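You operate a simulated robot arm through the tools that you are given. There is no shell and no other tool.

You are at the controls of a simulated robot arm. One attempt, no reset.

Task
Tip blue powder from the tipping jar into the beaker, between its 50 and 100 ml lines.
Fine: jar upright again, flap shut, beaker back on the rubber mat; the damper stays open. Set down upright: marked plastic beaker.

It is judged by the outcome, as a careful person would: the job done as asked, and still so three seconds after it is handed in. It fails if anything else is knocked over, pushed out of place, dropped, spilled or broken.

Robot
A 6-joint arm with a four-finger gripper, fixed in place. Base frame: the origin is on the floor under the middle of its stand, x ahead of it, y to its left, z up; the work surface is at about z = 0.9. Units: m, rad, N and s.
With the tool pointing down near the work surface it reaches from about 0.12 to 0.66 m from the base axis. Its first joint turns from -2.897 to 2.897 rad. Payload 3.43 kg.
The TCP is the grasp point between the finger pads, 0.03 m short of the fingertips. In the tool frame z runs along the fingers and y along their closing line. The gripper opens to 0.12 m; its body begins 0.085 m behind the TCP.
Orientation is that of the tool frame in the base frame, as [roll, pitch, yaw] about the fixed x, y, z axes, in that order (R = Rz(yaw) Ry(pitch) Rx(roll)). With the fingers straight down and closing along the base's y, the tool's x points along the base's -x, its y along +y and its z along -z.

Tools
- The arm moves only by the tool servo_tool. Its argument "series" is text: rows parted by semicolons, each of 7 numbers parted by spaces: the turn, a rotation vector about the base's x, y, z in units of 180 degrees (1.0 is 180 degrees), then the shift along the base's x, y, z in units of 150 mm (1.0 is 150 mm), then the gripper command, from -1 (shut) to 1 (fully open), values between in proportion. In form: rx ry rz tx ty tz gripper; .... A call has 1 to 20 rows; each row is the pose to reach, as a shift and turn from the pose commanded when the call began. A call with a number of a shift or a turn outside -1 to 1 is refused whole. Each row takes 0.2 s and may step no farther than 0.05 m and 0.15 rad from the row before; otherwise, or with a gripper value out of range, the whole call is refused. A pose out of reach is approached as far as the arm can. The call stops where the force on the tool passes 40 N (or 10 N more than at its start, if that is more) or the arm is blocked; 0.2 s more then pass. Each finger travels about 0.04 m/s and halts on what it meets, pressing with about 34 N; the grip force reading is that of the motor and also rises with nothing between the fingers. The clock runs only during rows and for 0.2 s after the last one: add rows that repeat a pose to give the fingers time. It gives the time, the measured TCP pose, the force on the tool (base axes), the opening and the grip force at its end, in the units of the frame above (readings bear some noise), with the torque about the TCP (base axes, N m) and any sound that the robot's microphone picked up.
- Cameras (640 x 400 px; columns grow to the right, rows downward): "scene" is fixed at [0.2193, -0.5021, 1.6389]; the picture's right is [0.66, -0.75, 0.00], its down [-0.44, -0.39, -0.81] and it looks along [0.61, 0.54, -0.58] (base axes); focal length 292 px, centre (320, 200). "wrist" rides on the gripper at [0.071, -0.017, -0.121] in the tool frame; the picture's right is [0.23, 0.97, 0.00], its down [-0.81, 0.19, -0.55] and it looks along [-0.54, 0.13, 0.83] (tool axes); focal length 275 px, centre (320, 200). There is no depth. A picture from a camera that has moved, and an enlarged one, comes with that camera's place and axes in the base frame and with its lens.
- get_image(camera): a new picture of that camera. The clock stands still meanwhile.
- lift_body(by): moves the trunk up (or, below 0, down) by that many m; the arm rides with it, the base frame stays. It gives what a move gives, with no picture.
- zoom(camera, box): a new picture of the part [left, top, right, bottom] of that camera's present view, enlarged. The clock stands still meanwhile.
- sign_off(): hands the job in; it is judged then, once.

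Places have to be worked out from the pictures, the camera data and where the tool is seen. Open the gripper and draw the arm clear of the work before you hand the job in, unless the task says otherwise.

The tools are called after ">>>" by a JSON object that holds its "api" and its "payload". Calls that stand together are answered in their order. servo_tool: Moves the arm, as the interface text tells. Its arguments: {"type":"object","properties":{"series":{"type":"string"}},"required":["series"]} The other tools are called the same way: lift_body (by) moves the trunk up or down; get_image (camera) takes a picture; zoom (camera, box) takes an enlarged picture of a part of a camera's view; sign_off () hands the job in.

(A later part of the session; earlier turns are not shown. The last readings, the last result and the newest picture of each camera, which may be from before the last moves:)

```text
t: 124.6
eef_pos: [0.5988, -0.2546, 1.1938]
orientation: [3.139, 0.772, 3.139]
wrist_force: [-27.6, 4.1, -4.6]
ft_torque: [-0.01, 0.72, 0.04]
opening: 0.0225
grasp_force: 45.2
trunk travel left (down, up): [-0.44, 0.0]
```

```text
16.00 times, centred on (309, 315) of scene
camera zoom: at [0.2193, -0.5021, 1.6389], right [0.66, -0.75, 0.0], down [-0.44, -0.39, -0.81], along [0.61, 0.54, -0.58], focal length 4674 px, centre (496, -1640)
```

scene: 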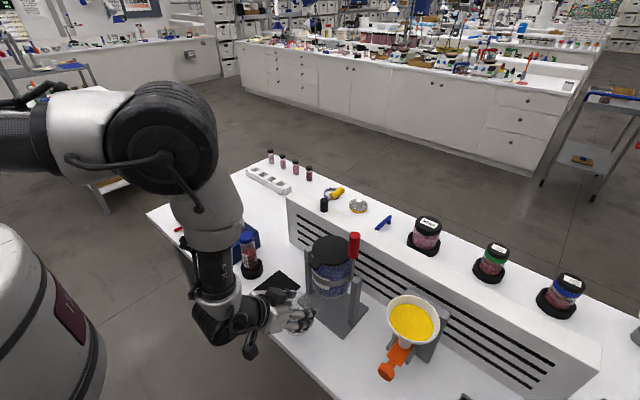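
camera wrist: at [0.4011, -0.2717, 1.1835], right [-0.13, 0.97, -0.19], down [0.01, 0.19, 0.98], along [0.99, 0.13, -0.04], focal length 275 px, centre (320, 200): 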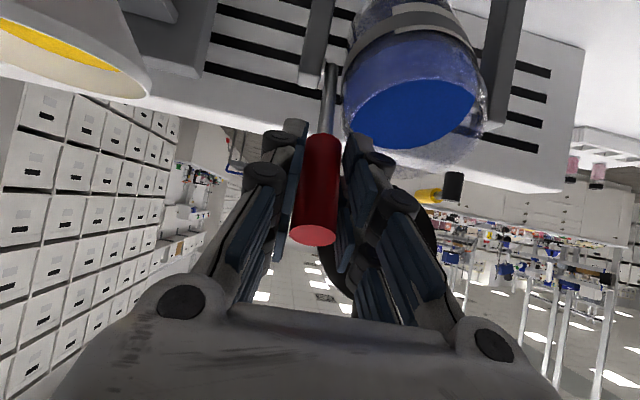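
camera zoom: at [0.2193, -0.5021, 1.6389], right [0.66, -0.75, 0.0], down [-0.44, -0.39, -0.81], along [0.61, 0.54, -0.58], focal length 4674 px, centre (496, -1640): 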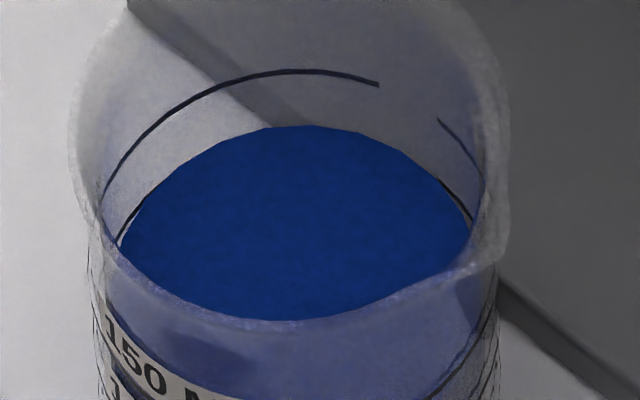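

Allowing for the wall thickness, the true level may be above 100 ml. I'll release the lever properly this time, with a full opening before withdrawing, and then get a low side-on view from the wrist camera.

>>> {"api": "servo_tool", "payload": {"series": "0 0 0 -0.015 0 0 -0.8; 0 0 0 -0.015 0 0 -0.8; 0 0 0 -0.015 0 0 -0.4; 0 0 0 -0.015 0 0 0; 0 0 0 -0.015 0 0 0; 0 0 0 -0.015 0 0 0; 0 0 0 -0.015 0 0 0; 0 0 0 -0.015 0 0 0"}}

>>> {"api": "get_image", "payload": {"camera": "wrist"}}

```text
t: 126.4
eef_pos: [0.6005, -0.2557, 1.1946]
orientation: [3.141, 0.776, 3.14]
wrist_force: [-0.5, -0.6, 0.3]
ft_torque: [0.01, -0.02, 0.0]
opening: 0.06
grasp_force: 0.1
trunk travel left (down, up): [-0.44, 0.0]
```

```text
taken
camera wrist: at [0.4664, -0.2726, 1.2296], right [-0.16, 0.97, -0.16], down [0.19, 0.19, 0.96], along [0.97, 0.13, -0.22], focal length 275 px, centre (320, 200)
```

wrist: 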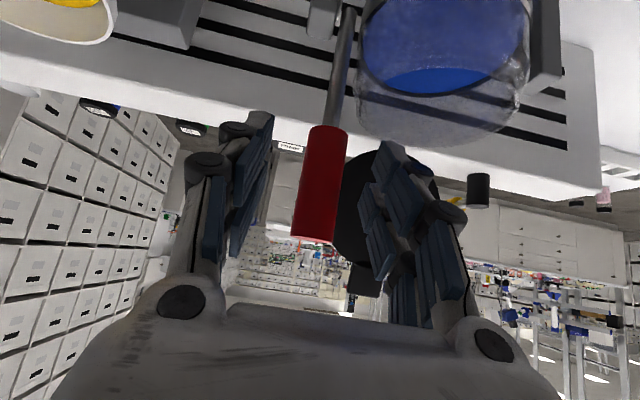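

The lever is free and upright. I'll back out and come down in front of the beaker for a level view.

>>> {"api": "servo_tool", "payload": {"series": "0 0 0 -0.2 0 0 0; 0 0 0 -0.4 0 0 0; 0 0 0 -0.6 0 0 0; 0 0 0 -0.8 0 0 0; 0 0 0 -0.87 0.1 -0.1 0.3; 0 0 0 -0.87 0.25 -0.25 0.5; 0 0 0 -0.87 0.418 -0.5 0.5; 0 0 0 -0.87 0.418 -0.75 0.5; 0 0 0 -0.87 0.418 -1 0.5; 0 0 0 -0.87 0.418 -1 0.5"}}

>>> {"api": "get_image", "payload": {"camera": "wrist"}}

>>> {"api": "zoom", "payload": {"camera": "scene", "box": [270, 200, 410, 340]}}

```text
t: 128.6
eef_pos: [0.47, -0.1917, 1.0434]
orientation: [3.141, 0.775, -3.142]
wrist_force: [-0.3, 1.1, 0.0]
ft_torque: [0.01, 0.0, 0.04]
opening: 0.0902
grasp_force: 0.0
trunk travel left (down, up): [-0.44, 0.0]
```

```text
taken
camera wrist: at [0.3355, -0.2095, 1.0782], right [-0.17, 0.97, -0.16], down [0.19, 0.19, 0.96], along [0.97, 0.13, -0.22], focal length 275 px, centre (320, 200)
```

wrist: 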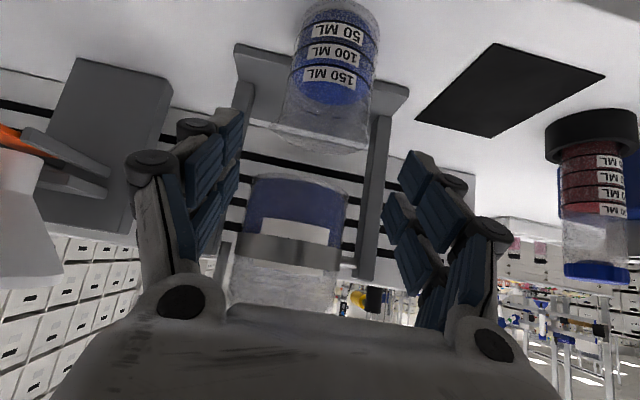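

```text
2.86 times, centred on (340, 270) of scene
camera zoom: at [0.2193, -0.5021, 1.6389], right [0.66, -0.75, 0.0], down [-0.44, -0.39, -0.81], along [0.61, 0.54, -0.58], focal length 835 px, centre (263, 0)
```

zoom: 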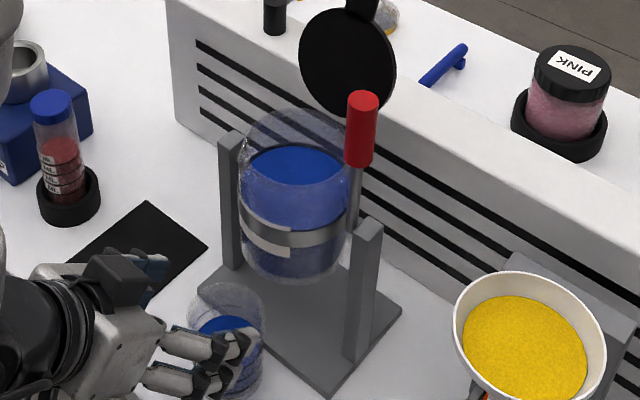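

The jar is upright with the flap open and the table clean. I'll zoom in on the beaker's marks from this lower view.

>>> {"api": "zoom", "payload": {"camera": "wrist", "box": [270, 0, 400, 160]}}

>>> {"api": "servo_tool", "payload": {"series": "0 0 0 0 0 -0.1 0.5; 0 0 0 0 0 -0.22 0.5; 0 0 0 0 0 -0.34 0.5; 0 0 0 0 0 -0.34 0.5"}}

>>> {"api": "zoom", "payload": {"camera": "wrist", "box": [250, 0, 420, 200]}}

```text
2.50 times, centred on (335, 80) of wrist
camera zoom: at [0.3355, -0.2095, 1.0782], right [-0.17, 0.97, -0.16], down [0.19, 0.19, 0.96], along [0.97, 0.13, -0.22], focal length 688 px, centre (282, 500)
```

zoom: 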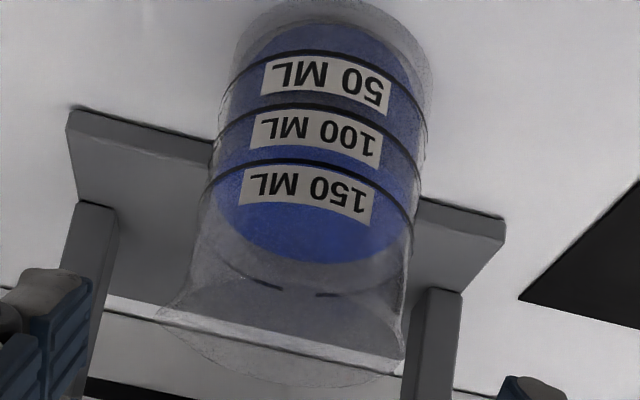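

```text
t: 129.6
eef_pos: [0.4699, -0.1927, 0.9932]
orientation: [-3.141, 0.776, 3.141]
wrist_force: [-1.1, 0.2, -1.3]
ft_torque: [0.01, -0.01, 0.0]
opening: 0.0901
grasp_force: 0.1
trunk travel left (down, up): [-0.44, 0.0]
```

```text
2.00 times, centred on (335, 100) of wrist
camera zoom: at [0.3359, -0.2094, 1.0279], right [-0.17, 0.97, -0.16], down [0.19, 0.19, 0.96], along [0.97, 0.13, -0.22], focal length 551 px, centre (290, 400)
```

zoom: 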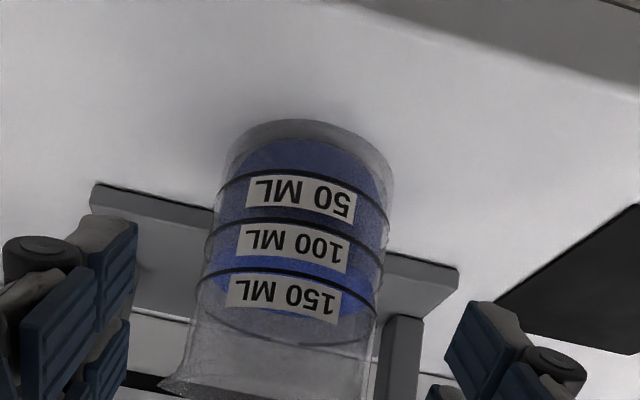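

The labels cover the front centre, but the colour changes between side wall and top surface beside them. I'll zoom right in on that.

>>> {"api": "zoom", "payload": {"camera": "wrist", "box": [290, 60, 350, 110]}}

>>> {"api": "zoom", "payload": {"camera": "wrist", "box": [325, 55, 350, 85]}}

```text
8.00 times, centred on (320, 85) of wrist
camera zoom: at [0.3359, -0.2094, 1.0279], right [-0.17, 0.97, -0.16], down [0.19, 0.19, 0.96], along [0.97, 0.13, -0.22], focal length 2202 px, centre (320, 1120)
```

zoom: 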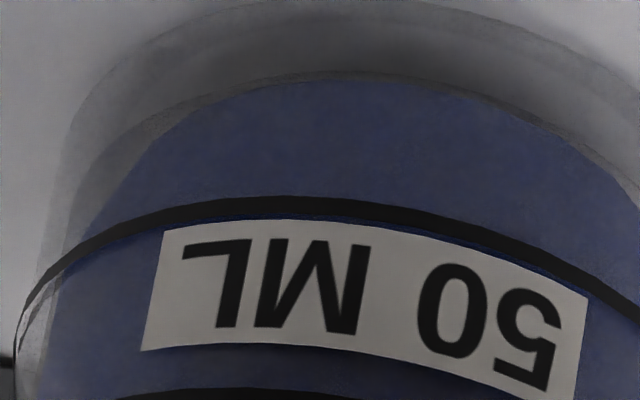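

```text
13.33 times, centred on (338, 70) of wrist
camera zoom: at [0.3359, -0.2094, 1.0279], right [-0.17, 0.97, -0.16], down [0.19, 0.19, 0.96], along [0.97, 0.13, -0.22], focal length 3670 px, centre (87, 1933)
```

zoom: 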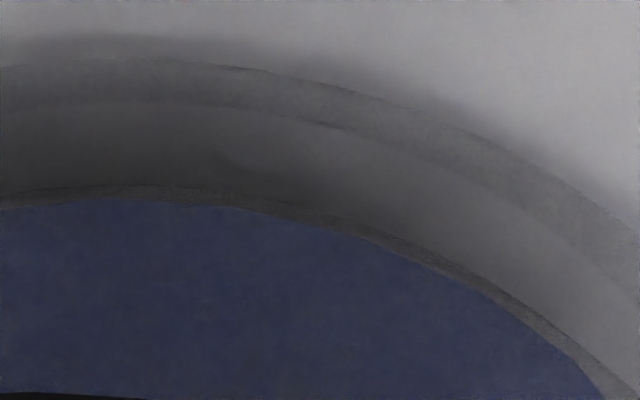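

I aimed too high in the frame. I'll zoom between the 100 and 150 lines instead.

>>> {"api": "zoom", "payload": {"camera": "wrist", "box": [290, 98, 390, 160]}}

>>> {"api": "zoom", "payload": {"camera": "wrist", "box": [345, 100, 390, 145]}}

>>> {"api": "zoom", "payload": {"camera": "wrist", "box": [285, 100, 330, 145]}}

```text
6.40 times, centred on (340, 129) of wrist
camera zoom: at [0.3359, -0.2094, 1.0279], right [-0.17, 0.97, -0.16], down [0.19, 0.19, 0.96], along [0.97, 0.13, -0.22], focal length 1762 px, centre (192, 654)
```

zoom: 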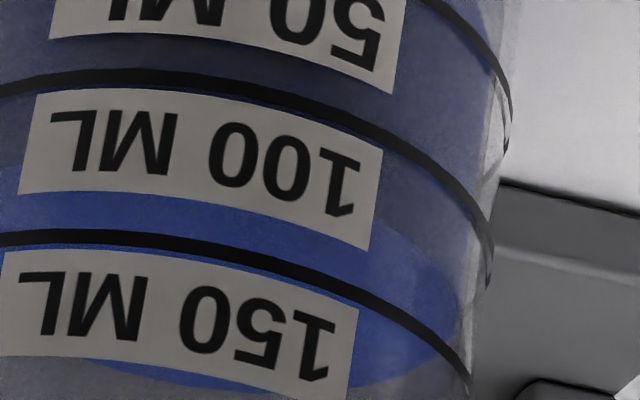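

```text
8.89 times, centred on (368, 122) of wrist
camera zoom: at [0.3359, -0.2094, 1.0279], right [-0.17, 0.97, -0.16], down [0.19, 0.19, 0.96], along [0.97, 0.13, -0.22], focal length 2447 px, centre (-102, 889)
```

zoom: 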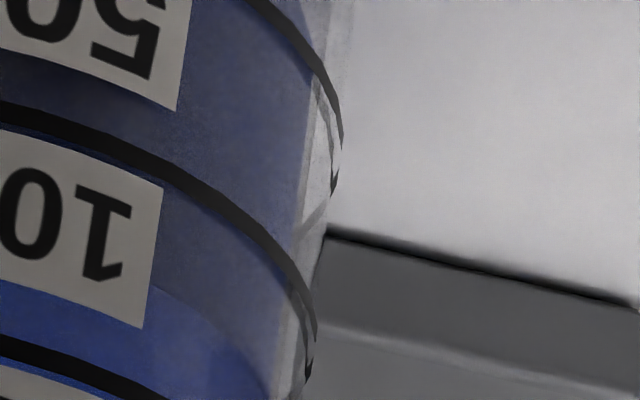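

```text
8.89 times, centred on (308, 122) of wrist
camera zoom: at [0.3359, -0.2094, 1.0279], right [-0.17, 0.97, -0.16], down [0.19, 0.19, 0.96], along [0.97, 0.13, -0.22], focal length 2447 px, centre (431, 889)
```

zoom: 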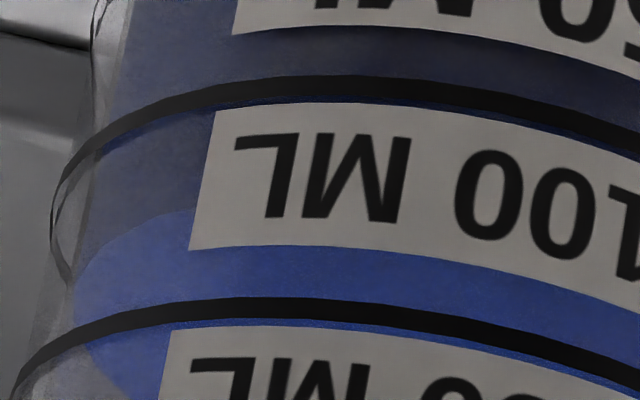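

The side view is clear: the powder's top ellipse is centred about 6 mm above the 100 line, so there's roughly 115–120 ml in the beaker, which is too much. The remedy is to pour some back into the open jar. That needs a sideways roll of the gripper, so I'll dry-run the motion empty first to check it's reachable.

>>> {"api": "servo_tool", "payload": {"series": "0 0 0 0 0 0.2 0.5; 0 0 0 0 0.02 0.45 0.5; 0 -0.02 0 0.02 0.05 0.7 0.5; 0 -0.045 0 0.05 0.1 0.9 0.5; 0 -0.07 0 0.1 0.15 1 0.5; 0 -0.0865 0 0.15 0.2 1 0.5; 0 -0.0865 0 0.2 0.25 1 0.5; 0 -0.0865 0 0.2 0.25 1 0.5"}}

>>> {"api": "servo_tool", "payload": {"series": "0 0 0 0 0 0.2 0.5; 0 0 0 0.05 0 0.4 0.5; 0.04 0 0 0.1 0 0.5 0.5; 0.085 0 0 0.1 0 0.5 0.5; 0.13 0 0 0.1 0 0.5 0.5; 0.175 0 0 0.1 0 0.5 0.5; 0.22 0 0 0.1 0 0.5 0.5; 0.265 0 0 0.1 0 0.5 0.5; 0.31 0 0 0.1 0 0.5 0.5; 0.31 0 0 0.1 0 0.5 0.5"}}

```text
t: 131.4
eef_pos: [0.499, -0.1553, 1.1441]
orientation: [-3.14, 1.051, -3.14]
wrist_force: [0.1, -0.4, 0.2]
ft_torque: [0.0, 0.03, 0.01]
opening: 0.0902
grasp_force: 0.0
trunk travel left (down, up): [-0.44, 0.0]
```

```text
t: 133.6
eef_pos: [0.5155, -0.1542, 1.2174]
orientation: [1.895, 0.508, 2.178]
wrist_force: [-0.3, 0.7, -0.1]
ft_torque: [-0.01, -0.03, 0.0]
opening: 0.09
grasp_force: 0.1
trunk travel left (down, up): [-0.44, 0.0]
```

Reachable so far (56° of roll). I'll continue the dry run to about 108°.

>>> {"api": "servo_tool", "payload": {"series": "0.045 0 0 0 0 0 0.5; 0.09 0 0 0 0 0 0.5; 0.135 0 0 0 0 0 0.5; 0.18 0 0 0 0 0 0.5; 0.225 0 0 0 0 0 0.5; 0.27 0 0 0 0 0 0.5; 0.29 0 0 0 0 0 0.5; 0.29 0 0 0 0 0 0.5"}}

>>> {"api": "get_image", "payload": {"camera": "scene"}}

>>> {"api": "get_image", "payload": {"camera": "wrist"}}

```text
t: 135.4
eef_pos: [0.5151, -0.1566, 1.2182]
orientation: [1.408, -0.273, 2.115]
wrist_force: [0.0, -0.9, -0.3]
ft_torque: [0.03, 0.05, -0.01]
opening: 0.0899
grasp_force: 0.1
trunk travel left (down, up): [-0.44, 0.0]
```

```text
taken
```

scene: 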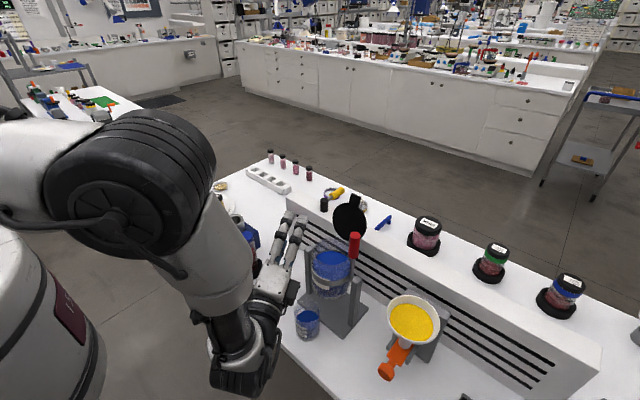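

```text
taken
camera wrist: at [0.3762, -0.1486, 1.2013], right [-0.12, -0.11, 0.99], down [-0.07, -0.99, -0.12], along [0.99, -0.09, 0.11], focal length 275 px, centre (320, 200)
```

wrist: 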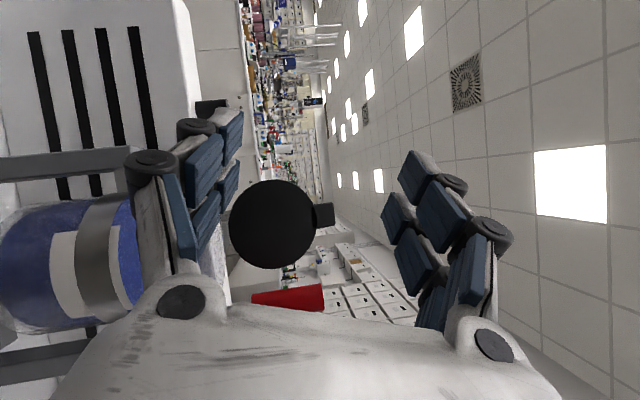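

The full 108° roll is reachable here. I'll extend the dry run over toward the jar mouth, higher up for safety, to confirm the reach there.

>>> {"api": "servo_tool", "payload": {"series": "0 0 0 0 0 0.15 0.5; 0 0 0 0.1 0 0.32 0.5; 0 0 0 0.25 0 0.32 0.5; 0 0 0 0.4 0 0.32 0.5; 0 0 0 0.55 0 0.32 0.5; 0 0 0 0.647 0 0.32 0.5; 0 0 0 0.647 0 0.32 0.5"}}

>>> {"api": "get_image", "payload": {"camera": "scene"}}

```text
t: 137.0
eef_pos: [0.6131, -0.156, 1.2661]
orientation: [1.408, -0.273, 2.115]
wrist_force: [0.7, 0.8, 0.4]
ft_torque: [0.02, -0.03, -0.01]
opening: 0.0899
grasp_force: 0.2
trunk travel left (down, up): [-0.44, 0.0]
```

```text
taken
```

scene: 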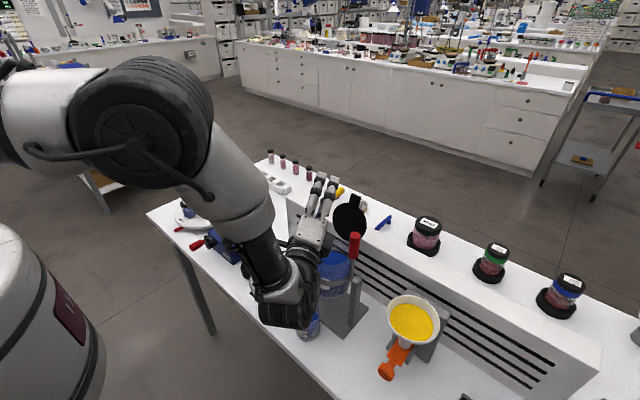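

The pour pose is reachable. I'll undo the roll clear of the jar and then return to the beaker.

>>> {"api": "servo_tool", "payload": {"series": "0 0 0 -0.2 0 0 0.5; 0 0 0 -0.4 0 0 0.5; 0 0 0 -0.6 0 0 0.5; -0.04 0 0 -0.653 0 0 0.5; -0.085 0 0 -0.653 0 0 0.5; -0.13 0 0 -0.653 0 0 0.5; -0.175 0 0 -0.653 0 0 0.5; -0.22 0 0 -0.653 0 0 0.5; -0.265 0 0 -0.653 0 0 0.5; -0.31 0 0 -0.653 0 0 0.5; -0.355 0 0 -0.653 0 0 0.5; -0.4 0 0 -0.653 0 0 0.5; -0.445 0 0 -0.653 0 0 0.5; -0.49 0 0 -0.653 0 0 0.5; -0.535 0 0 -0.653 0 0 0.5; -0.58 0 0 -0.653 0 0 0.5; -0.6 0 0 -0.653 0 0 0.5; -0.6 0 0 -0.653 0 0 0.5"}}

```text
t: 140.8
eef_pos: [0.515, -0.1547, 1.2667]
orientation: [-3.141, 1.047, -3.139]
wrist_force: [0.1, -0.3, -0.1]
ft_torque: [0.0, 0.0, 0.01]
opening: 0.0904
grasp_force: 0.0
trunk travel left (down, up): [-0.44, 0.0]
```

Back to plain φ 60°. I'll descend over the beaker in two stages.

>>> {"api": "servo_tool", "payload": {"series": "0 0 0 0 -0.08 -0.2 0.5; 0 0 0 0.03 -0.17 -0.45 0.5; 0 0 0 0.06 -0.255 -0.7 0.5; 0 0 0 0.06 -0.255 -0.9 0.5; 0 0 0 0.06 -0.255 -1 0.5; 0 0 0 0.06 -0.255 -1 0.5"}}

>>> {"api": "servo_tool", "payload": {"series": "0 0 0 0 0 -0.2 0.5; 0 0 0 0 0 -0.4 0.5; 0 0 0 0 0 -0.6 0.5; 0 0 0 0 0 -0.6 0.5"}}

>>> {"api": "get_image", "payload": {"camera": "wrist"}}

>>> {"api": "zoom", "payload": {"camera": "scene", "box": [250, 230, 390, 350]}}

```text
t: 142.2
eef_pos: [0.5231, -0.1936, 1.116]
orientation: [-3.14, 1.047, -3.14]
wrist_force: [-0.1, 0.2, 0.1]
ft_torque: [0.01, -0.04, -0.02]
opening: 0.0899
grasp_force: 0.1
trunk travel left (down, up): [-0.44, 0.0]
```

```text
t: 143.2
eef_pos: [0.5241, -0.1929, 1.0268]
orientation: [3.141, 1.049, -3.141]
wrist_force: [-0.2, -0.1, 0.4]
ft_torque: [0.01, 0.02, 0.0]
opening: 0.0899
grasp_force: 0.1
trunk travel left (down, up): [-0.44, 0.0]
```

```text
taken
camera wrist: at [0.3839, -0.21, 1.023], right [-0.12, 0.97, -0.2], down [-0.07, 0.19, 0.98], along [0.99, 0.13, 0.05], focal length 275 px, centre (320, 200)
```

wrist: 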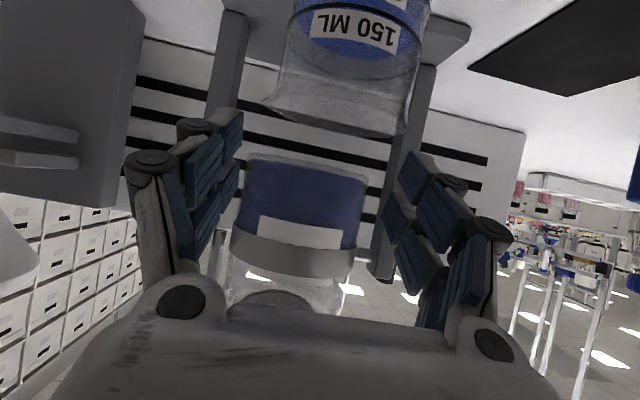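

```text
3.33 times, centred on (320, 290) of scene
camera zoom: at [0.2193, -0.5021, 1.6389], right [0.66, -0.75, 0.0], down [-0.44, -0.39, -0.81], along [0.61, 0.54, -0.58], focal length 974 px, centre (320, -100)
```

zoom: 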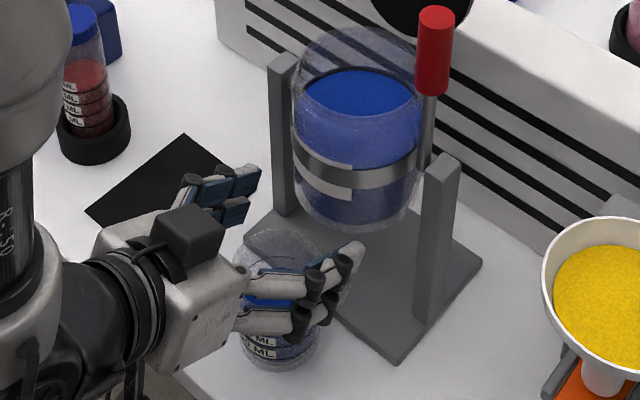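

On track. The camera will end up level with the powder surface, which will give a true reading. I'll descend to z 0.947.

>>> {"api": "servo_tool", "payload": {"series": "0 0 0 0 0 -0.15 0.5; 0 0 0 0 0 -0.3 0.5; 0 0 0 0 0 -0.43 0.5; 0 0 0 0 0 -0.53 0.5; 0 0 0 0 0 -0.53 0.5"}}

>>> {"api": "get_image", "payload": {"camera": "wrist"}}

>>> {"api": "zoom", "payload": {"camera": "wrist", "box": [250, 60, 430, 220]}}

```text
t: 144.4
eef_pos: [0.5237, -0.1945, 0.9464]
orientation: [3.141, 1.047, 3.14]
wrist_force: [0.3, 0.7, 0.4]
ft_torque: [-0.04, -0.01, 0.0]
opening: 0.0901
grasp_force: 0.0
trunk travel left (down, up): [-0.44, 0.0]
```

```text
taken
camera wrist: at [0.3842, -0.211, 0.9431], right [-0.12, 0.97, -0.2], down [-0.07, 0.19, 0.98], along [0.99, 0.13, 0.05], focal length 275 px, centre (320, 200)
```

wrist: 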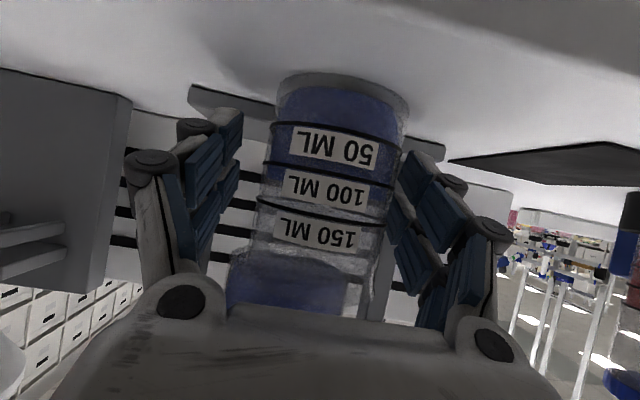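

```text
2.50 times, centred on (340, 140) of wrist
camera zoom: at [0.3842, -0.211, 0.9431], right [-0.12, 0.97, -0.2], down [-0.07, 0.19, 0.98], along [0.99, 0.13, 0.05], focal length 688 px, centre (270, 350)
```

zoom: 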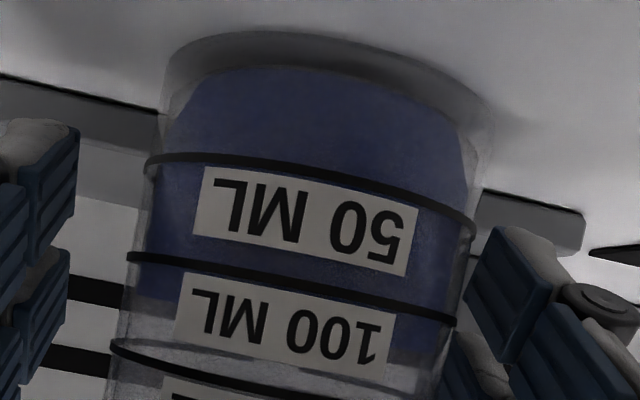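

This level view shows the powder clearly above the 100 line. I'll zoom in to quantify it.

>>> {"api": "zoom", "payload": {"camera": "wrist", "box": [250, 155, 410, 225]}}

```text
4.00 times, centred on (330, 190) of wrist
camera zoom: at [0.3842, -0.211, 0.9431], right [-0.12, 0.97, -0.2], down [-0.07, 0.19, 0.98], along [0.99, 0.13, 0.05], focal length 1101 px, centre (280, 240)
```

zoom: 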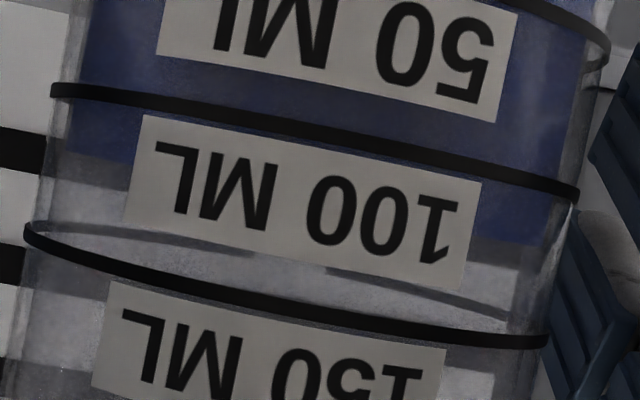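

Both edges read about 120 ml, so I'll pour some back. I'll grip the beaker low here, so the lip stays clear of the fingers when rolled, and lift it straight up.

>>> {"api": "servo_tool", "payload": {"series": "0 0 0 0 0 0 0.2; 0 0 0 0 0 0 0; 0 0 0 0 0 0 -0.1; 0 0 0 0 0 0 -0.1; 0 0 0 0 0 0 -0.1; 0 0 0 0 0 0 -0.1; 0 0 0 0 0 0.06 -0.1; 0 0 0 0 0 0.15 -0.1; 0 0 0 0 0 0.3 -0.1; 0 0 0 0 0 0.5 -0.1; 0 0 0 0 0 0.7 -0.1; 0 0 0 0 0 0.87 -0.1; 0 0 0 0 0 1 -0.1; 0 0 0 0 0 1 -0.1"}}

>>> {"api": "get_image", "payload": {"camera": "wrist"}}

>>> {"api": "zoom", "payload": {"camera": "scene", "box": [250, 220, 390, 350]}}

```text
t: 147.4
eef_pos: [0.5252, -0.1929, 1.0972]
orientation: [3.141, 1.048, 3.141]
wrist_force: [0.6, 0.3, -0.9]
ft_torque: [0.01, 0.03, -0.04]
opening: 0.0644
grasp_force: 34.3
trunk travel left (down, up): [-0.44, 0.0]
```

```text
taken
camera wrist: at [0.3851, -0.2102, 1.094], right [-0.12, 0.97, -0.2], down [-0.07, 0.19, 0.98], along [0.99, 0.13, 0.05], focal length 275 px, centre (320, 200)
```

wrist: 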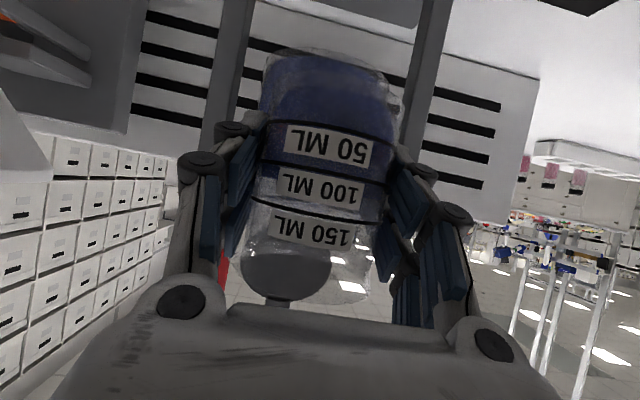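

```text
3.08 times, centred on (320, 285) of scene
camera zoom: at [0.2193, -0.5021, 1.6389], right [0.66, -0.75, 0.0], down [-0.44, -0.39, -0.81], along [0.61, 0.54, -0.58], focal length 899 px, centre (320, -62)
```

zoom: 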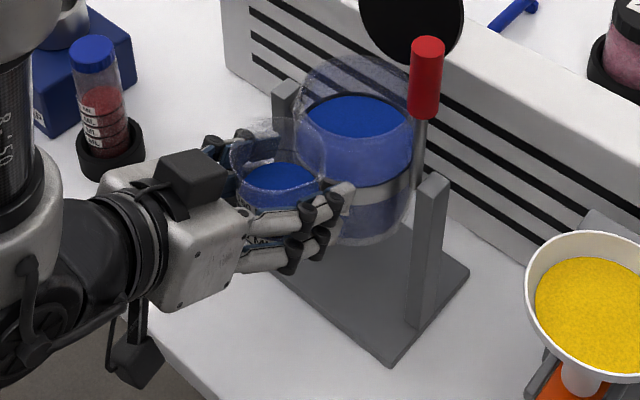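

The beaker is held level with no spillage. I'll rise above the jar rim, then move over the mouth keeping it upright (lip inside the mouth's footprint).

>>> {"api": "servo_tool", "payload": {"series": "0 0 0 0 0 0.2 -0.1; 0 0 0 0 0 0.4 -0.1; 0 0 0 0 0.05 0.6 -0.1; 0 0 0 0 0.13 0.79 -0.1; 0 0 0 0 0.2 0.79 -0.1; 0 0 0 0 0.27 0.79 -0.1; 0 0 0 0.12 0.27 0.79 -0.1; 0 0 0 0.25 0.27 0.79 -0.1; 0 0 0 0.38 0.27 0.79 -0.1; 0 0 0 0.5 0.27 0.79 -0.1; 0 0 0 0.575 0.27 0.79 -0.1; 0 0 0 0.575 0.27 0.79 -0.1"}}

>>> {"api": "get_image", "payload": {"camera": "wrist"}}

>>> {"api": "zoom", "payload": {"camera": "scene", "box": [260, 170, 400, 310]}}

```text
t: 150.0
eef_pos: [0.6088, -0.1528, 1.2144]
orientation: [3.141, 1.047, 3.141]
wrist_force: [1.1, 0.3, -1.3]
ft_torque: [0.01, 0.0, 0.02]
opening: 0.0644
grasp_force: 34.2
trunk travel left (down, up): [-0.44, 0.0]
```

```text
taken
camera wrist: at [0.4704, -0.1698, 1.2119], right [-0.12, 0.97, -0.2], down [-0.07, 0.19, 0.98], along [0.99, 0.13, 0.05], focal length 275 px, centre (320, 200)
```

wrist: 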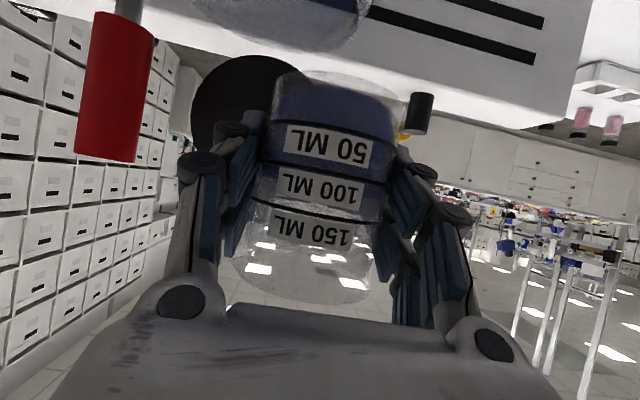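

```text
2.86 times, centred on (330, 240) of scene
camera zoom: at [0.2193, -0.5021, 1.6389], right [0.66, -0.75, 0.0], down [-0.44, -0.39, -0.81], along [0.61, 0.54, -0.58], focal length 835 px, centre (291, 86)
```

zoom: 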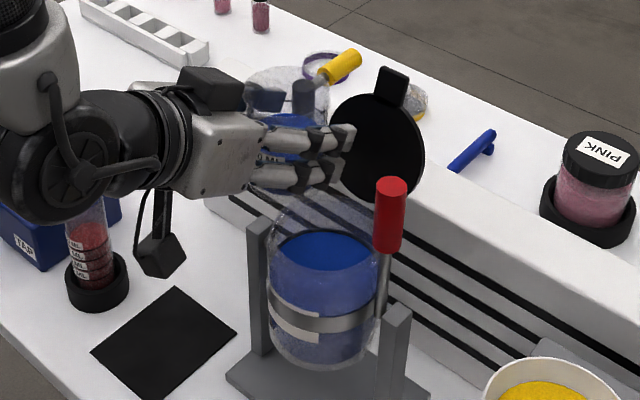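

The beaker is over the jar with good clearance from the flap and the lever. I'll roll it slowly to 60° (top toward -y) and check.

>>> {"api": "servo_tool", "payload": {"series": "0.042 0 0 0 0 0 -0.1; 0.084 0 0 0 0 0 -0.1; 0.126 0 0 0 0 0 -0.1; 0.168 0 0 0 0 0 -0.1; 0.21 0 0 0 0 0 -0.1; 0.252 0 0 0 0 0 -0.1; 0.294 0 0 0 0 0 -0.1; 0.333 0 0 0 0 0 -0.1; 0.333 0 0 0 0 0 -0.1"}}

>>> {"api": "get_image", "payload": {"camera": "wrist"}}

>>> {"api": "zoom", "payload": {"camera": "scene", "box": [260, 170, 400, 310]}}

```text
t: 152.0
eef_pos: [0.6098, -0.1533, 1.2154]
orientation: [1.849, 0.447, 2.16]
wrist_force: [-0.4, -0.6, -1.4]
ft_torque: [-0.01, -0.03, 0.02]
opening: 0.0644
grasp_force: 34.3
trunk travel left (down, up): [-0.44, 0.0]
```

```text
taken
camera wrist: at [0.4707, -0.1598, 1.1983], right [-0.12, 0.66, 0.74], down [-0.07, -0.75, 0.65], along [0.99, 0.02, 0.14], focal length 275 px, centre (320, 200)
```

wrist: 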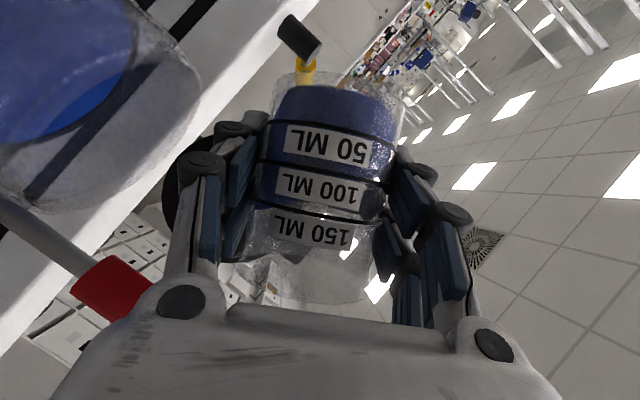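

```text
2.86 times, centred on (330, 240) of scene
camera zoom: at [0.2193, -0.5021, 1.6389], right [0.66, -0.75, 0.0], down [-0.44, -0.39, -0.81], along [0.61, 0.54, -0.58], focal length 835 px, centre (291, 86)
```

zoom: 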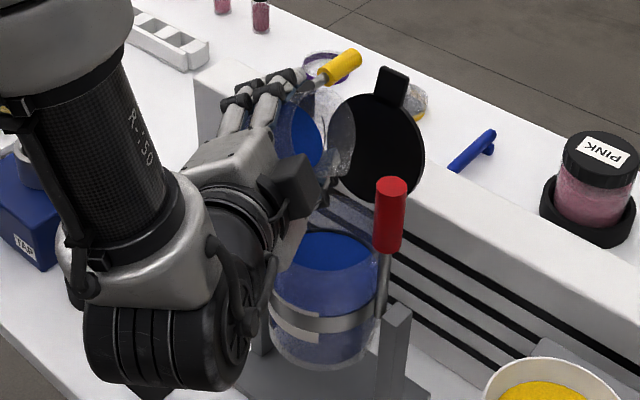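

No flow at 60°. I'll roll on to 75°.

>>> {"api": "servo_tool", "payload": {"series": "0.028 0 0 0 0 0 -0.1; 0.056 0 0 0 0 0 -0.1; 0.083 0 0 0 0 0 -0.1"}}

>>> {"api": "zoom", "payload": {"camera": "wrist", "box": [150, 30, 470, 330]}}

>>> {"api": "zoom", "payload": {"camera": "scene", "box": [280, 180, 380, 300]}}

```text
t: 152.8
eef_pos: [0.6105, -0.1533, 1.2144]
orientation: [1.702, 0.226, 2.108]
wrist_force: [0.2, -0.1, -0.9]
ft_torque: [0.02, 0.02, -0.03]
opening: 0.0643
grasp_force: 34.1
trunk travel left (down, up): [-0.44, 0.0]
```

```text
1.33 times, centred on (310, 180) of wrist
camera zoom: at [0.4705, -0.1561, 1.1967], right [-0.12, 0.44, 0.89], down [-0.07, -0.9, 0.44], along [0.99, -0.01, 0.14], focal length 367 px, centre (333, 227)
```

zoom: 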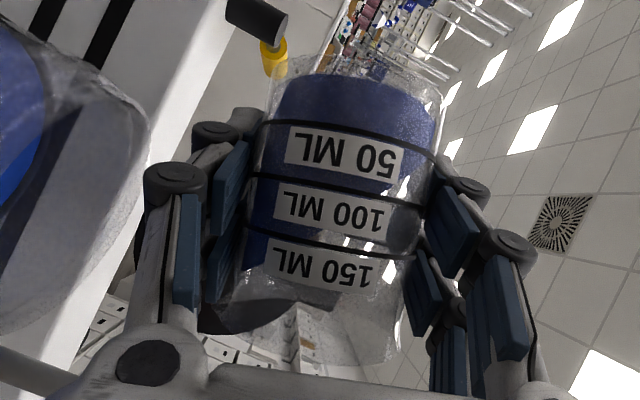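

```text
3.33 times, centred on (330, 240) of scene
camera zoom: at [0.2193, -0.5021, 1.6389], right [0.66, -0.75, 0.0], down [-0.44, -0.39, -0.81], along [0.61, 0.54, -0.58], focal length 974 px, centre (287, 67)
```

zoom: 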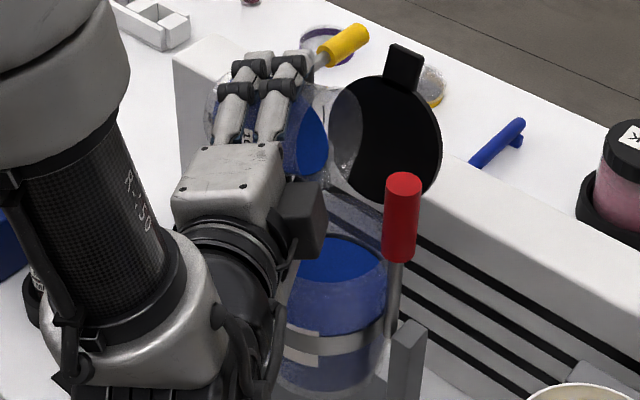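

At 75° the powder is slumping toward the lip but not pouring yet. Stepping to 81°.

>>> {"api": "servo_tool", "payload": {"series": "0.017 0 0 0 0 0 -0.1; 0.033 0 0 0 0 0 -0.1"}}

>>> {"api": "zoom", "payload": {"camera": "wrist", "box": [150, 30, 470, 330]}}

>>> {"api": "zoom", "payload": {"camera": "scene", "box": [280, 180, 380, 300]}}

```text
t: 153.4
eef_pos: [0.6106, -0.154, 1.2144]
orientation: [1.65, 0.136, 2.1]
wrist_force: [1.0, -0.6, -1.2]
ft_torque: [0.0, 0.03, -0.04]
opening: 0.0646
grasp_force: 34.5
trunk travel left (down, up): [-0.44, 0.0]
```

```text
1.33 times, centred on (310, 180) of wrist
camera zoom: at [0.4705, -0.1542, 1.1968], right [-0.12, 0.35, 0.93], down [-0.07, -0.94, 0.34], along [0.99, -0.03, 0.13], focal length 367 px, centre (333, 227)
```

zoom: 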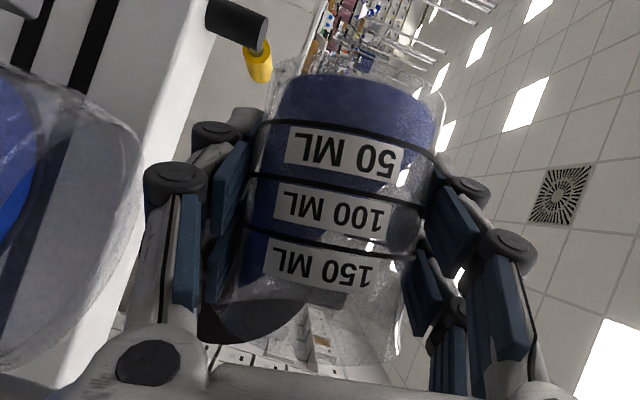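

```text
3.33 times, centred on (330, 240) of scene
camera zoom: at [0.2193, -0.5021, 1.6389], right [0.66, -0.75, 0.0], down [-0.44, -0.39, -0.81], along [0.61, 0.54, -0.58], focal length 974 px, centre (287, 67)
```

zoom: 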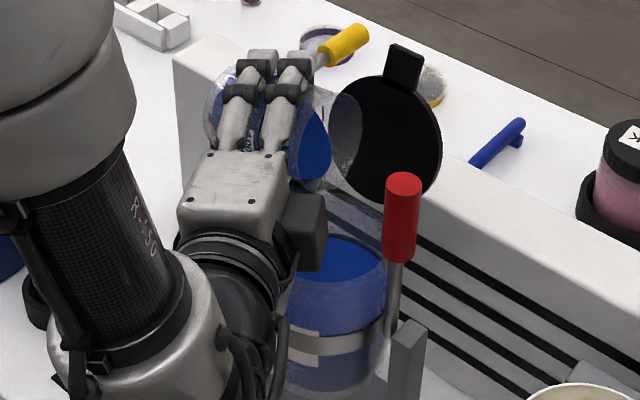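

At 81° the powder has nearly reached the rim. Small step to 85°.

>>> {"api": "servo_tool", "payload": {"series": "0.022 0 0 0 0 0 -0.1"}}

>>> {"api": "zoom", "payload": {"camera": "wrist", "box": [150, 30, 470, 330]}}

>>> {"api": "zoom", "payload": {"camera": "scene", "box": [280, 180, 380, 300]}}

```text
t: 153.8
eef_pos: [0.6095, -0.1534, 1.2145]
orientation: [1.614, 0.078, 2.097]
wrist_force: [-0.4, -1.3, -0.8]
ft_torque: [-0.02, -0.01, 0.01]
opening: 0.0643
grasp_force: 34.3
trunk travel left (down, up): [-0.44, 0.0]
```

```text
1.33 times, centred on (310, 180) of wrist
camera zoom: at [0.4707, -0.1533, 1.1966], right [-0.12, 0.29, 0.95], down [-0.07, -0.96, 0.28], along [0.99, -0.04, 0.13], focal length 367 px, centre (333, 227)
```

zoom: 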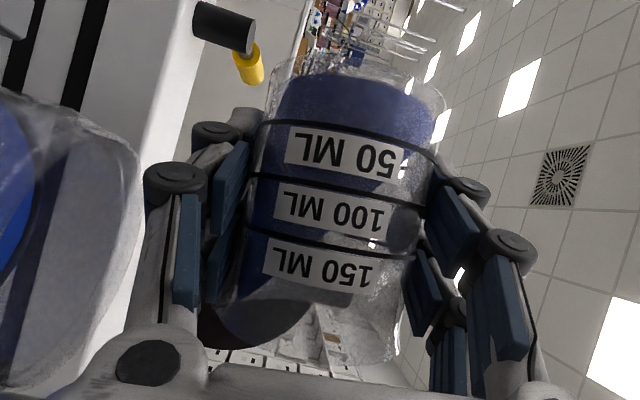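

```text
3.33 times, centred on (330, 240) of scene
camera zoom: at [0.2193, -0.5021, 1.6389], right [0.66, -0.75, 0.0], down [-0.44, -0.39, -0.81], along [0.61, 0.54, -0.58], focal length 974 px, centre (287, 67)
```

zoom: 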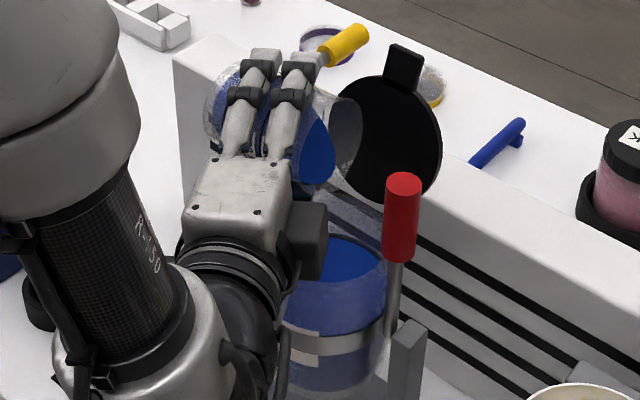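

At 85° the powder is right at the rim, with the lip above the jar's mouth. Another 3°.

>>> {"api": "servo_tool", "payload": {"series": "0.017 0 0 0 0 0 -0.1"}}

>>> {"api": "zoom", "payload": {"camera": "wrist", "box": [150, 30, 470, 330]}}

>>> {"api": "zoom", "payload": {"camera": "scene", "box": [280, 180, 380, 300]}}

```text
t: 154.2
eef_pos: [0.6101, -0.1533, 1.2145]
orientation: [1.589, 0.033, 2.094]
wrist_force: [0.4, 0.7, -1.0]
ft_torque: [0.02, 0.0, 0.03]
opening: 0.0641
grasp_force: 34.0
trunk travel left (down, up): [-0.44, 0.0]
```

```text
1.33 times, centred on (310, 180) of wrist
camera zoom: at [0.4709, -0.1524, 1.1969], right [-0.12, 0.24, 0.96], down [-0.07, -0.97, 0.23], along [0.99, -0.05, 0.13], focal length 367 px, centre (333, 227)
```

zoom: 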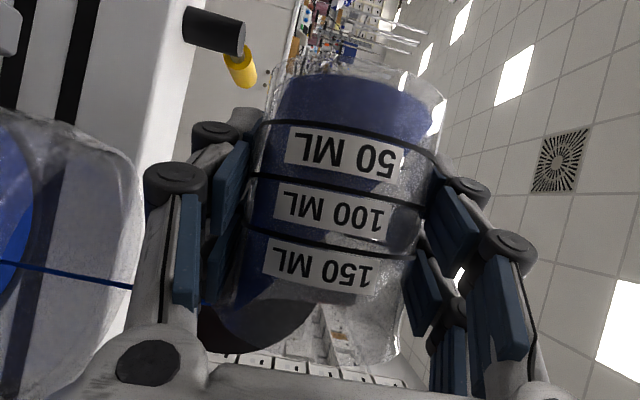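

```text
3.33 times, centred on (330, 240) of scene
camera zoom: at [0.2193, -0.5021, 1.6389], right [0.66, -0.75, 0.0], down [-0.44, -0.39, -0.81], along [0.61, 0.54, -0.58], focal length 974 px, centre (287, 67)
```

zoom: 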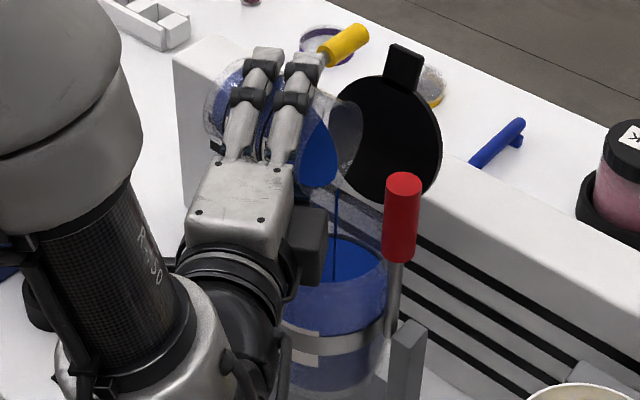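

A thin stream has started at 88° and falls straight into the jar. I'll hold here for 1 s and look again.

>>> {"api": "servo_tool", "payload": {"series": "0.004 0 0 0 0 0 -0.1; 0.006 0 0 0 0 0 -0.1; 0.006 0 0 0 0 0 -0.1; 0.006 0 0 0 0 0 -0.1; 0.006 0 0 0 0 0 -0.1"}}

>>> {"api": "zoom", "payload": {"camera": "wrist", "box": [150, 30, 470, 330]}}

>>> {"api": "zoom", "payload": {"camera": "scene", "box": [300, 200, 360, 290]}}

```text
t: 155.4
eef_pos: [0.61, -0.1534, 1.2146]
orientation: [1.579, 0.016, 2.095]
wrist_force: [1.0, 0.1, -1.2]
ft_torque: [-0.01, 0.03, 0.02]
opening: 0.0643
grasp_force: 34.3
trunk travel left (down, up): [-0.44, 0.0]
```

```text
1.33 times, centred on (310, 180) of wrist
camera zoom: at [0.4705, -0.1516, 1.1968], right [-0.12, 0.22, 0.97], down [-0.07, -0.97, 0.21], along [0.99, -0.05, 0.13], focal length 367 px, centre (333, 227)
```

zoom: 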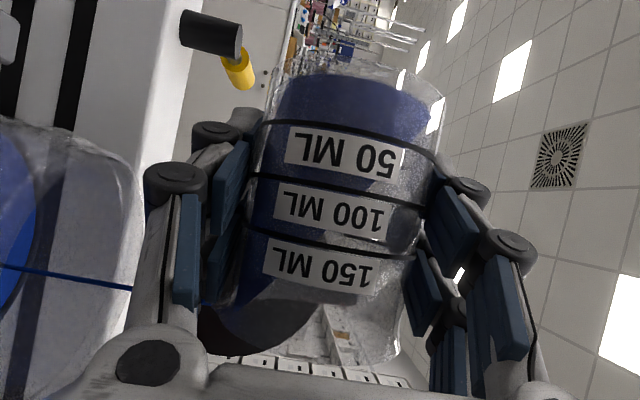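

```text
4.44 times, centred on (330, 245) of scene
camera zoom: at [0.2193, -0.5021, 1.6389], right [0.66, -0.75, 0.0], down [-0.44, -0.39, -0.81], along [0.61, 0.54, -0.58], focal length 1298 px, centre (276, 0)
```

zoom: 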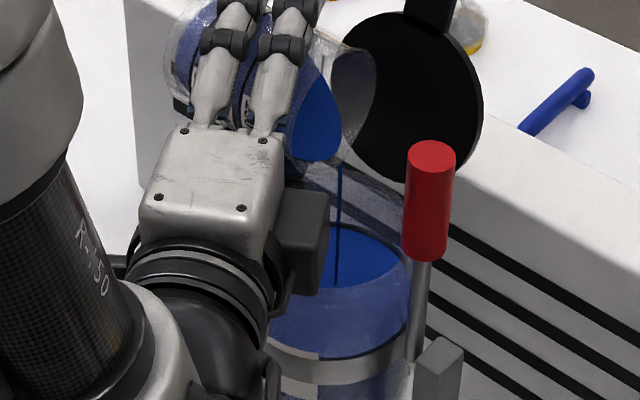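

The stream is very thin. I'll roll 3° more and hold 1 s.

>>> {"api": "servo_tool", "payload": {"series": "0.017 0 0 0 0 0 -0.1; 0.017 0 0 0 0 0 -0.1; 0.017 0 0 0 0 0 -0.1; 0.017 0 0 0 0 0 -0.1"}}

>>> {"api": "zoom", "payload": {"camera": "wrist", "box": [150, 30, 470, 330]}}

>>> {"api": "zoom", "payload": {"camera": "scene", "box": [300, 200, 360, 290]}}

```text
t: 156.4
eef_pos: [0.61, -0.1537, 1.2132]
orientation: [1.554, -0.031, 2.094]
wrist_force: [0.2, -0.7, -0.5]
ft_torque: [0.03, 0.0, -0.01]
opening: 0.064
grasp_force: 33.7
trunk travel left (down, up): [-0.44, 0.0]
```

```text
1.33 times, centred on (310, 180) of wrist
camera zoom: at [0.4705, -0.1507, 1.1969], right [-0.12, 0.17, 0.98], down [-0.07, -0.98, 0.16], along [0.99, -0.05, 0.13], focal length 367 px, centre (333, 227)
```

zoom: 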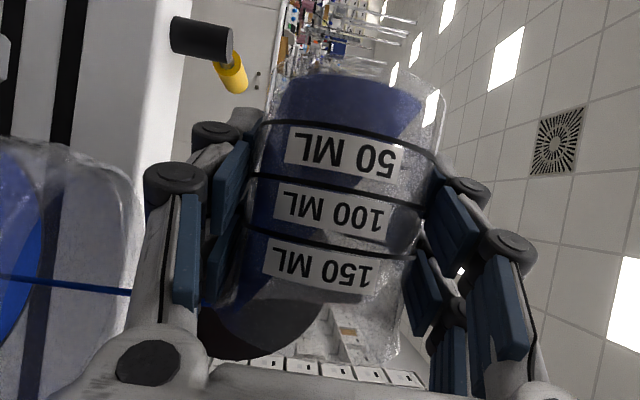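

```text
4.44 times, centred on (330, 245) of scene
camera zoom: at [0.2193, -0.5021, 1.6389], right [0.66, -0.75, 0.0], down [-0.44, -0.39, -0.81], along [0.61, 0.54, -0.58], focal length 1298 px, centre (276, 0)
```

zoom: 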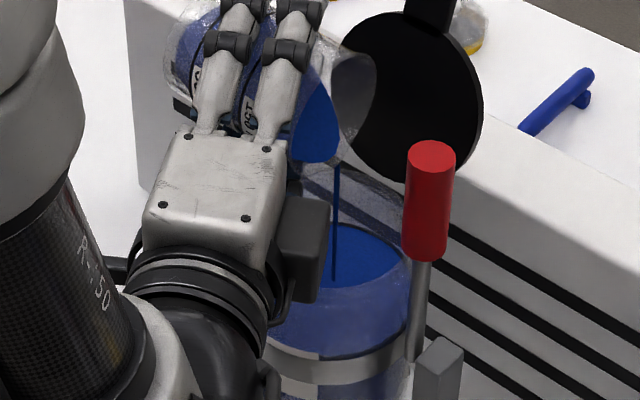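

The stream is slightly thicker and still lands inside. Another 3° with a 1.2 s hold, then I'll bring it upright and measure.

>>> {"api": "servo_tool", "payload": {"series": "0.017 0 0 0 0 0 -0.1; 0.017 0 0 0 0 0 -0.1; 0.017 0 0 0 0 0 -0.1; 0.017 0 0 0 0 0 -0.1; 0.017 0 0 0 0 0 -0.1"}}

>>> {"api": "zoom", "payload": {"camera": "wrist", "box": [150, 30, 470, 330]}}

>>> {"api": "zoom", "payload": {"camera": "scene", "box": [300, 200, 360, 290]}}

```text
t: 157.6
eef_pos: [0.6098, -0.1537, 1.2154]
orientation: [1.526, -0.078, 2.096]
wrist_force: [-0.9, 0.5, -0.3]
ft_torque: [0.0, 0.0, 0.0]
opening: 0.0643
grasp_force: 33.9
trunk travel left (down, up): [-0.44, 0.0]
```

```text
1.33 times, centred on (310, 180) of wrist
camera zoom: at [0.4704, -0.1497, 1.1972], right [-0.12, 0.11, 0.99], down [-0.07, -0.99, 0.1], along [0.99, -0.06, 0.12], focal length 367 px, centre (333, 227)
```

zoom: 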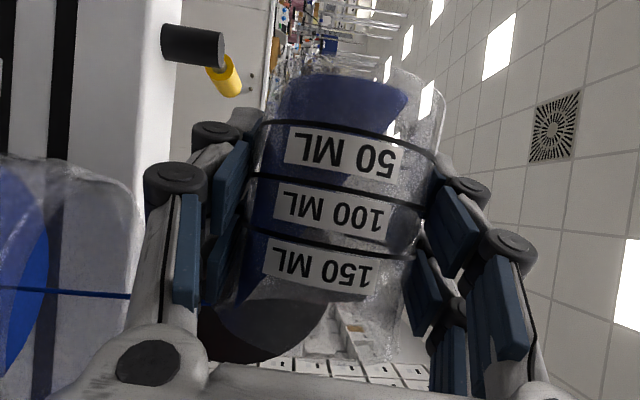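

```text
4.44 times, centred on (330, 245) of scene
camera zoom: at [0.2193, -0.5021, 1.6389], right [0.66, -0.75, 0.0], down [-0.44, -0.39, -0.81], along [0.61, 0.54, -0.58], focal length 1298 px, centre (276, 0)
```

zoom: 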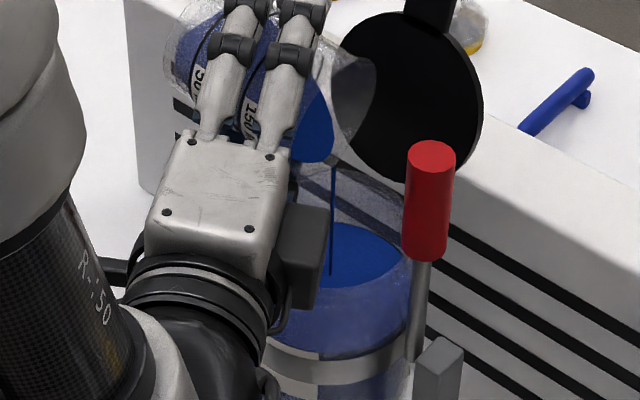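

The powder's edge along the base has moved inward (about 105 ml remaining by my estimate). For about 75 ml that edge should reach about column 376 in this view. Continuing in small steps.

>>> {"api": "servo_tool", "payload": {"series": "0.02 0 0 0 0 0 -0.1; 0.02 0 0 0 0 0 -0.1; 0.02 0 0 0 0 0 -0.1; 0.02 0 0 0 0 0 -0.1; 0.02 0 0 0 0 0 -0.1; 0.02 0 0 0 0 0 -0.1"}}

>>> {"api": "zoom", "payload": {"camera": "wrist", "box": [150, 30, 470, 330]}}

>>> {"api": "zoom", "payload": {"camera": "scene", "box": [300, 200, 360, 290]}}

```text
t: 159.0
eef_pos: [0.6105, -0.1537, 1.2148]
orientation: [1.495, -0.129, 2.097]
wrist_force: [0.0, -0.4, -1.5]
ft_torque: [-0.03, 0.01, 0.03]
opening: 0.0645
grasp_force: 33.8
trunk travel left (down, up): [-0.44, 0.0]
```

```text
1.33 times, centred on (310, 180) of wrist
camera zoom: at [0.4704, -0.1486, 1.1973], right [-0.12, 0.05, 0.99], down [-0.07, -1.0, 0.04], along [0.99, -0.07, 0.12], focal length 367 px, centre (333, 227)
```

zoom: 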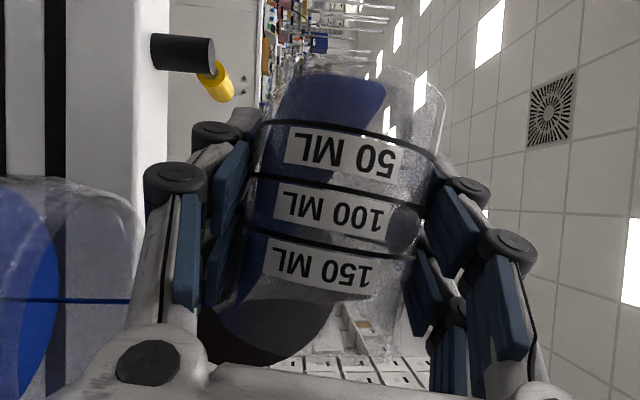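

```text
4.44 times, centred on (330, 245) of scene
camera zoom: at [0.2193, -0.5021, 1.6389], right [0.66, -0.75, 0.0], down [-0.44, -0.39, -0.81], along [0.61, 0.54, -0.58], focal length 1298 px, centre (276, 0)
```

zoom: 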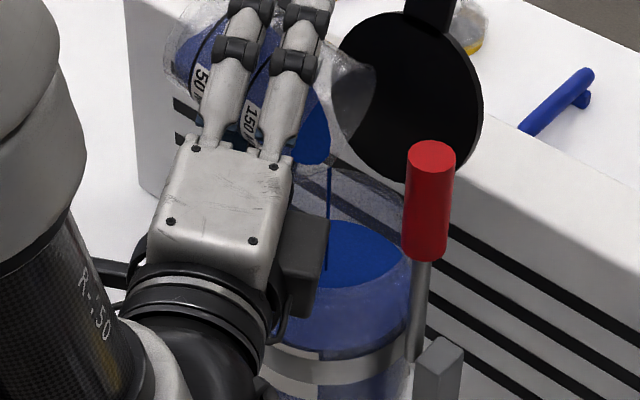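

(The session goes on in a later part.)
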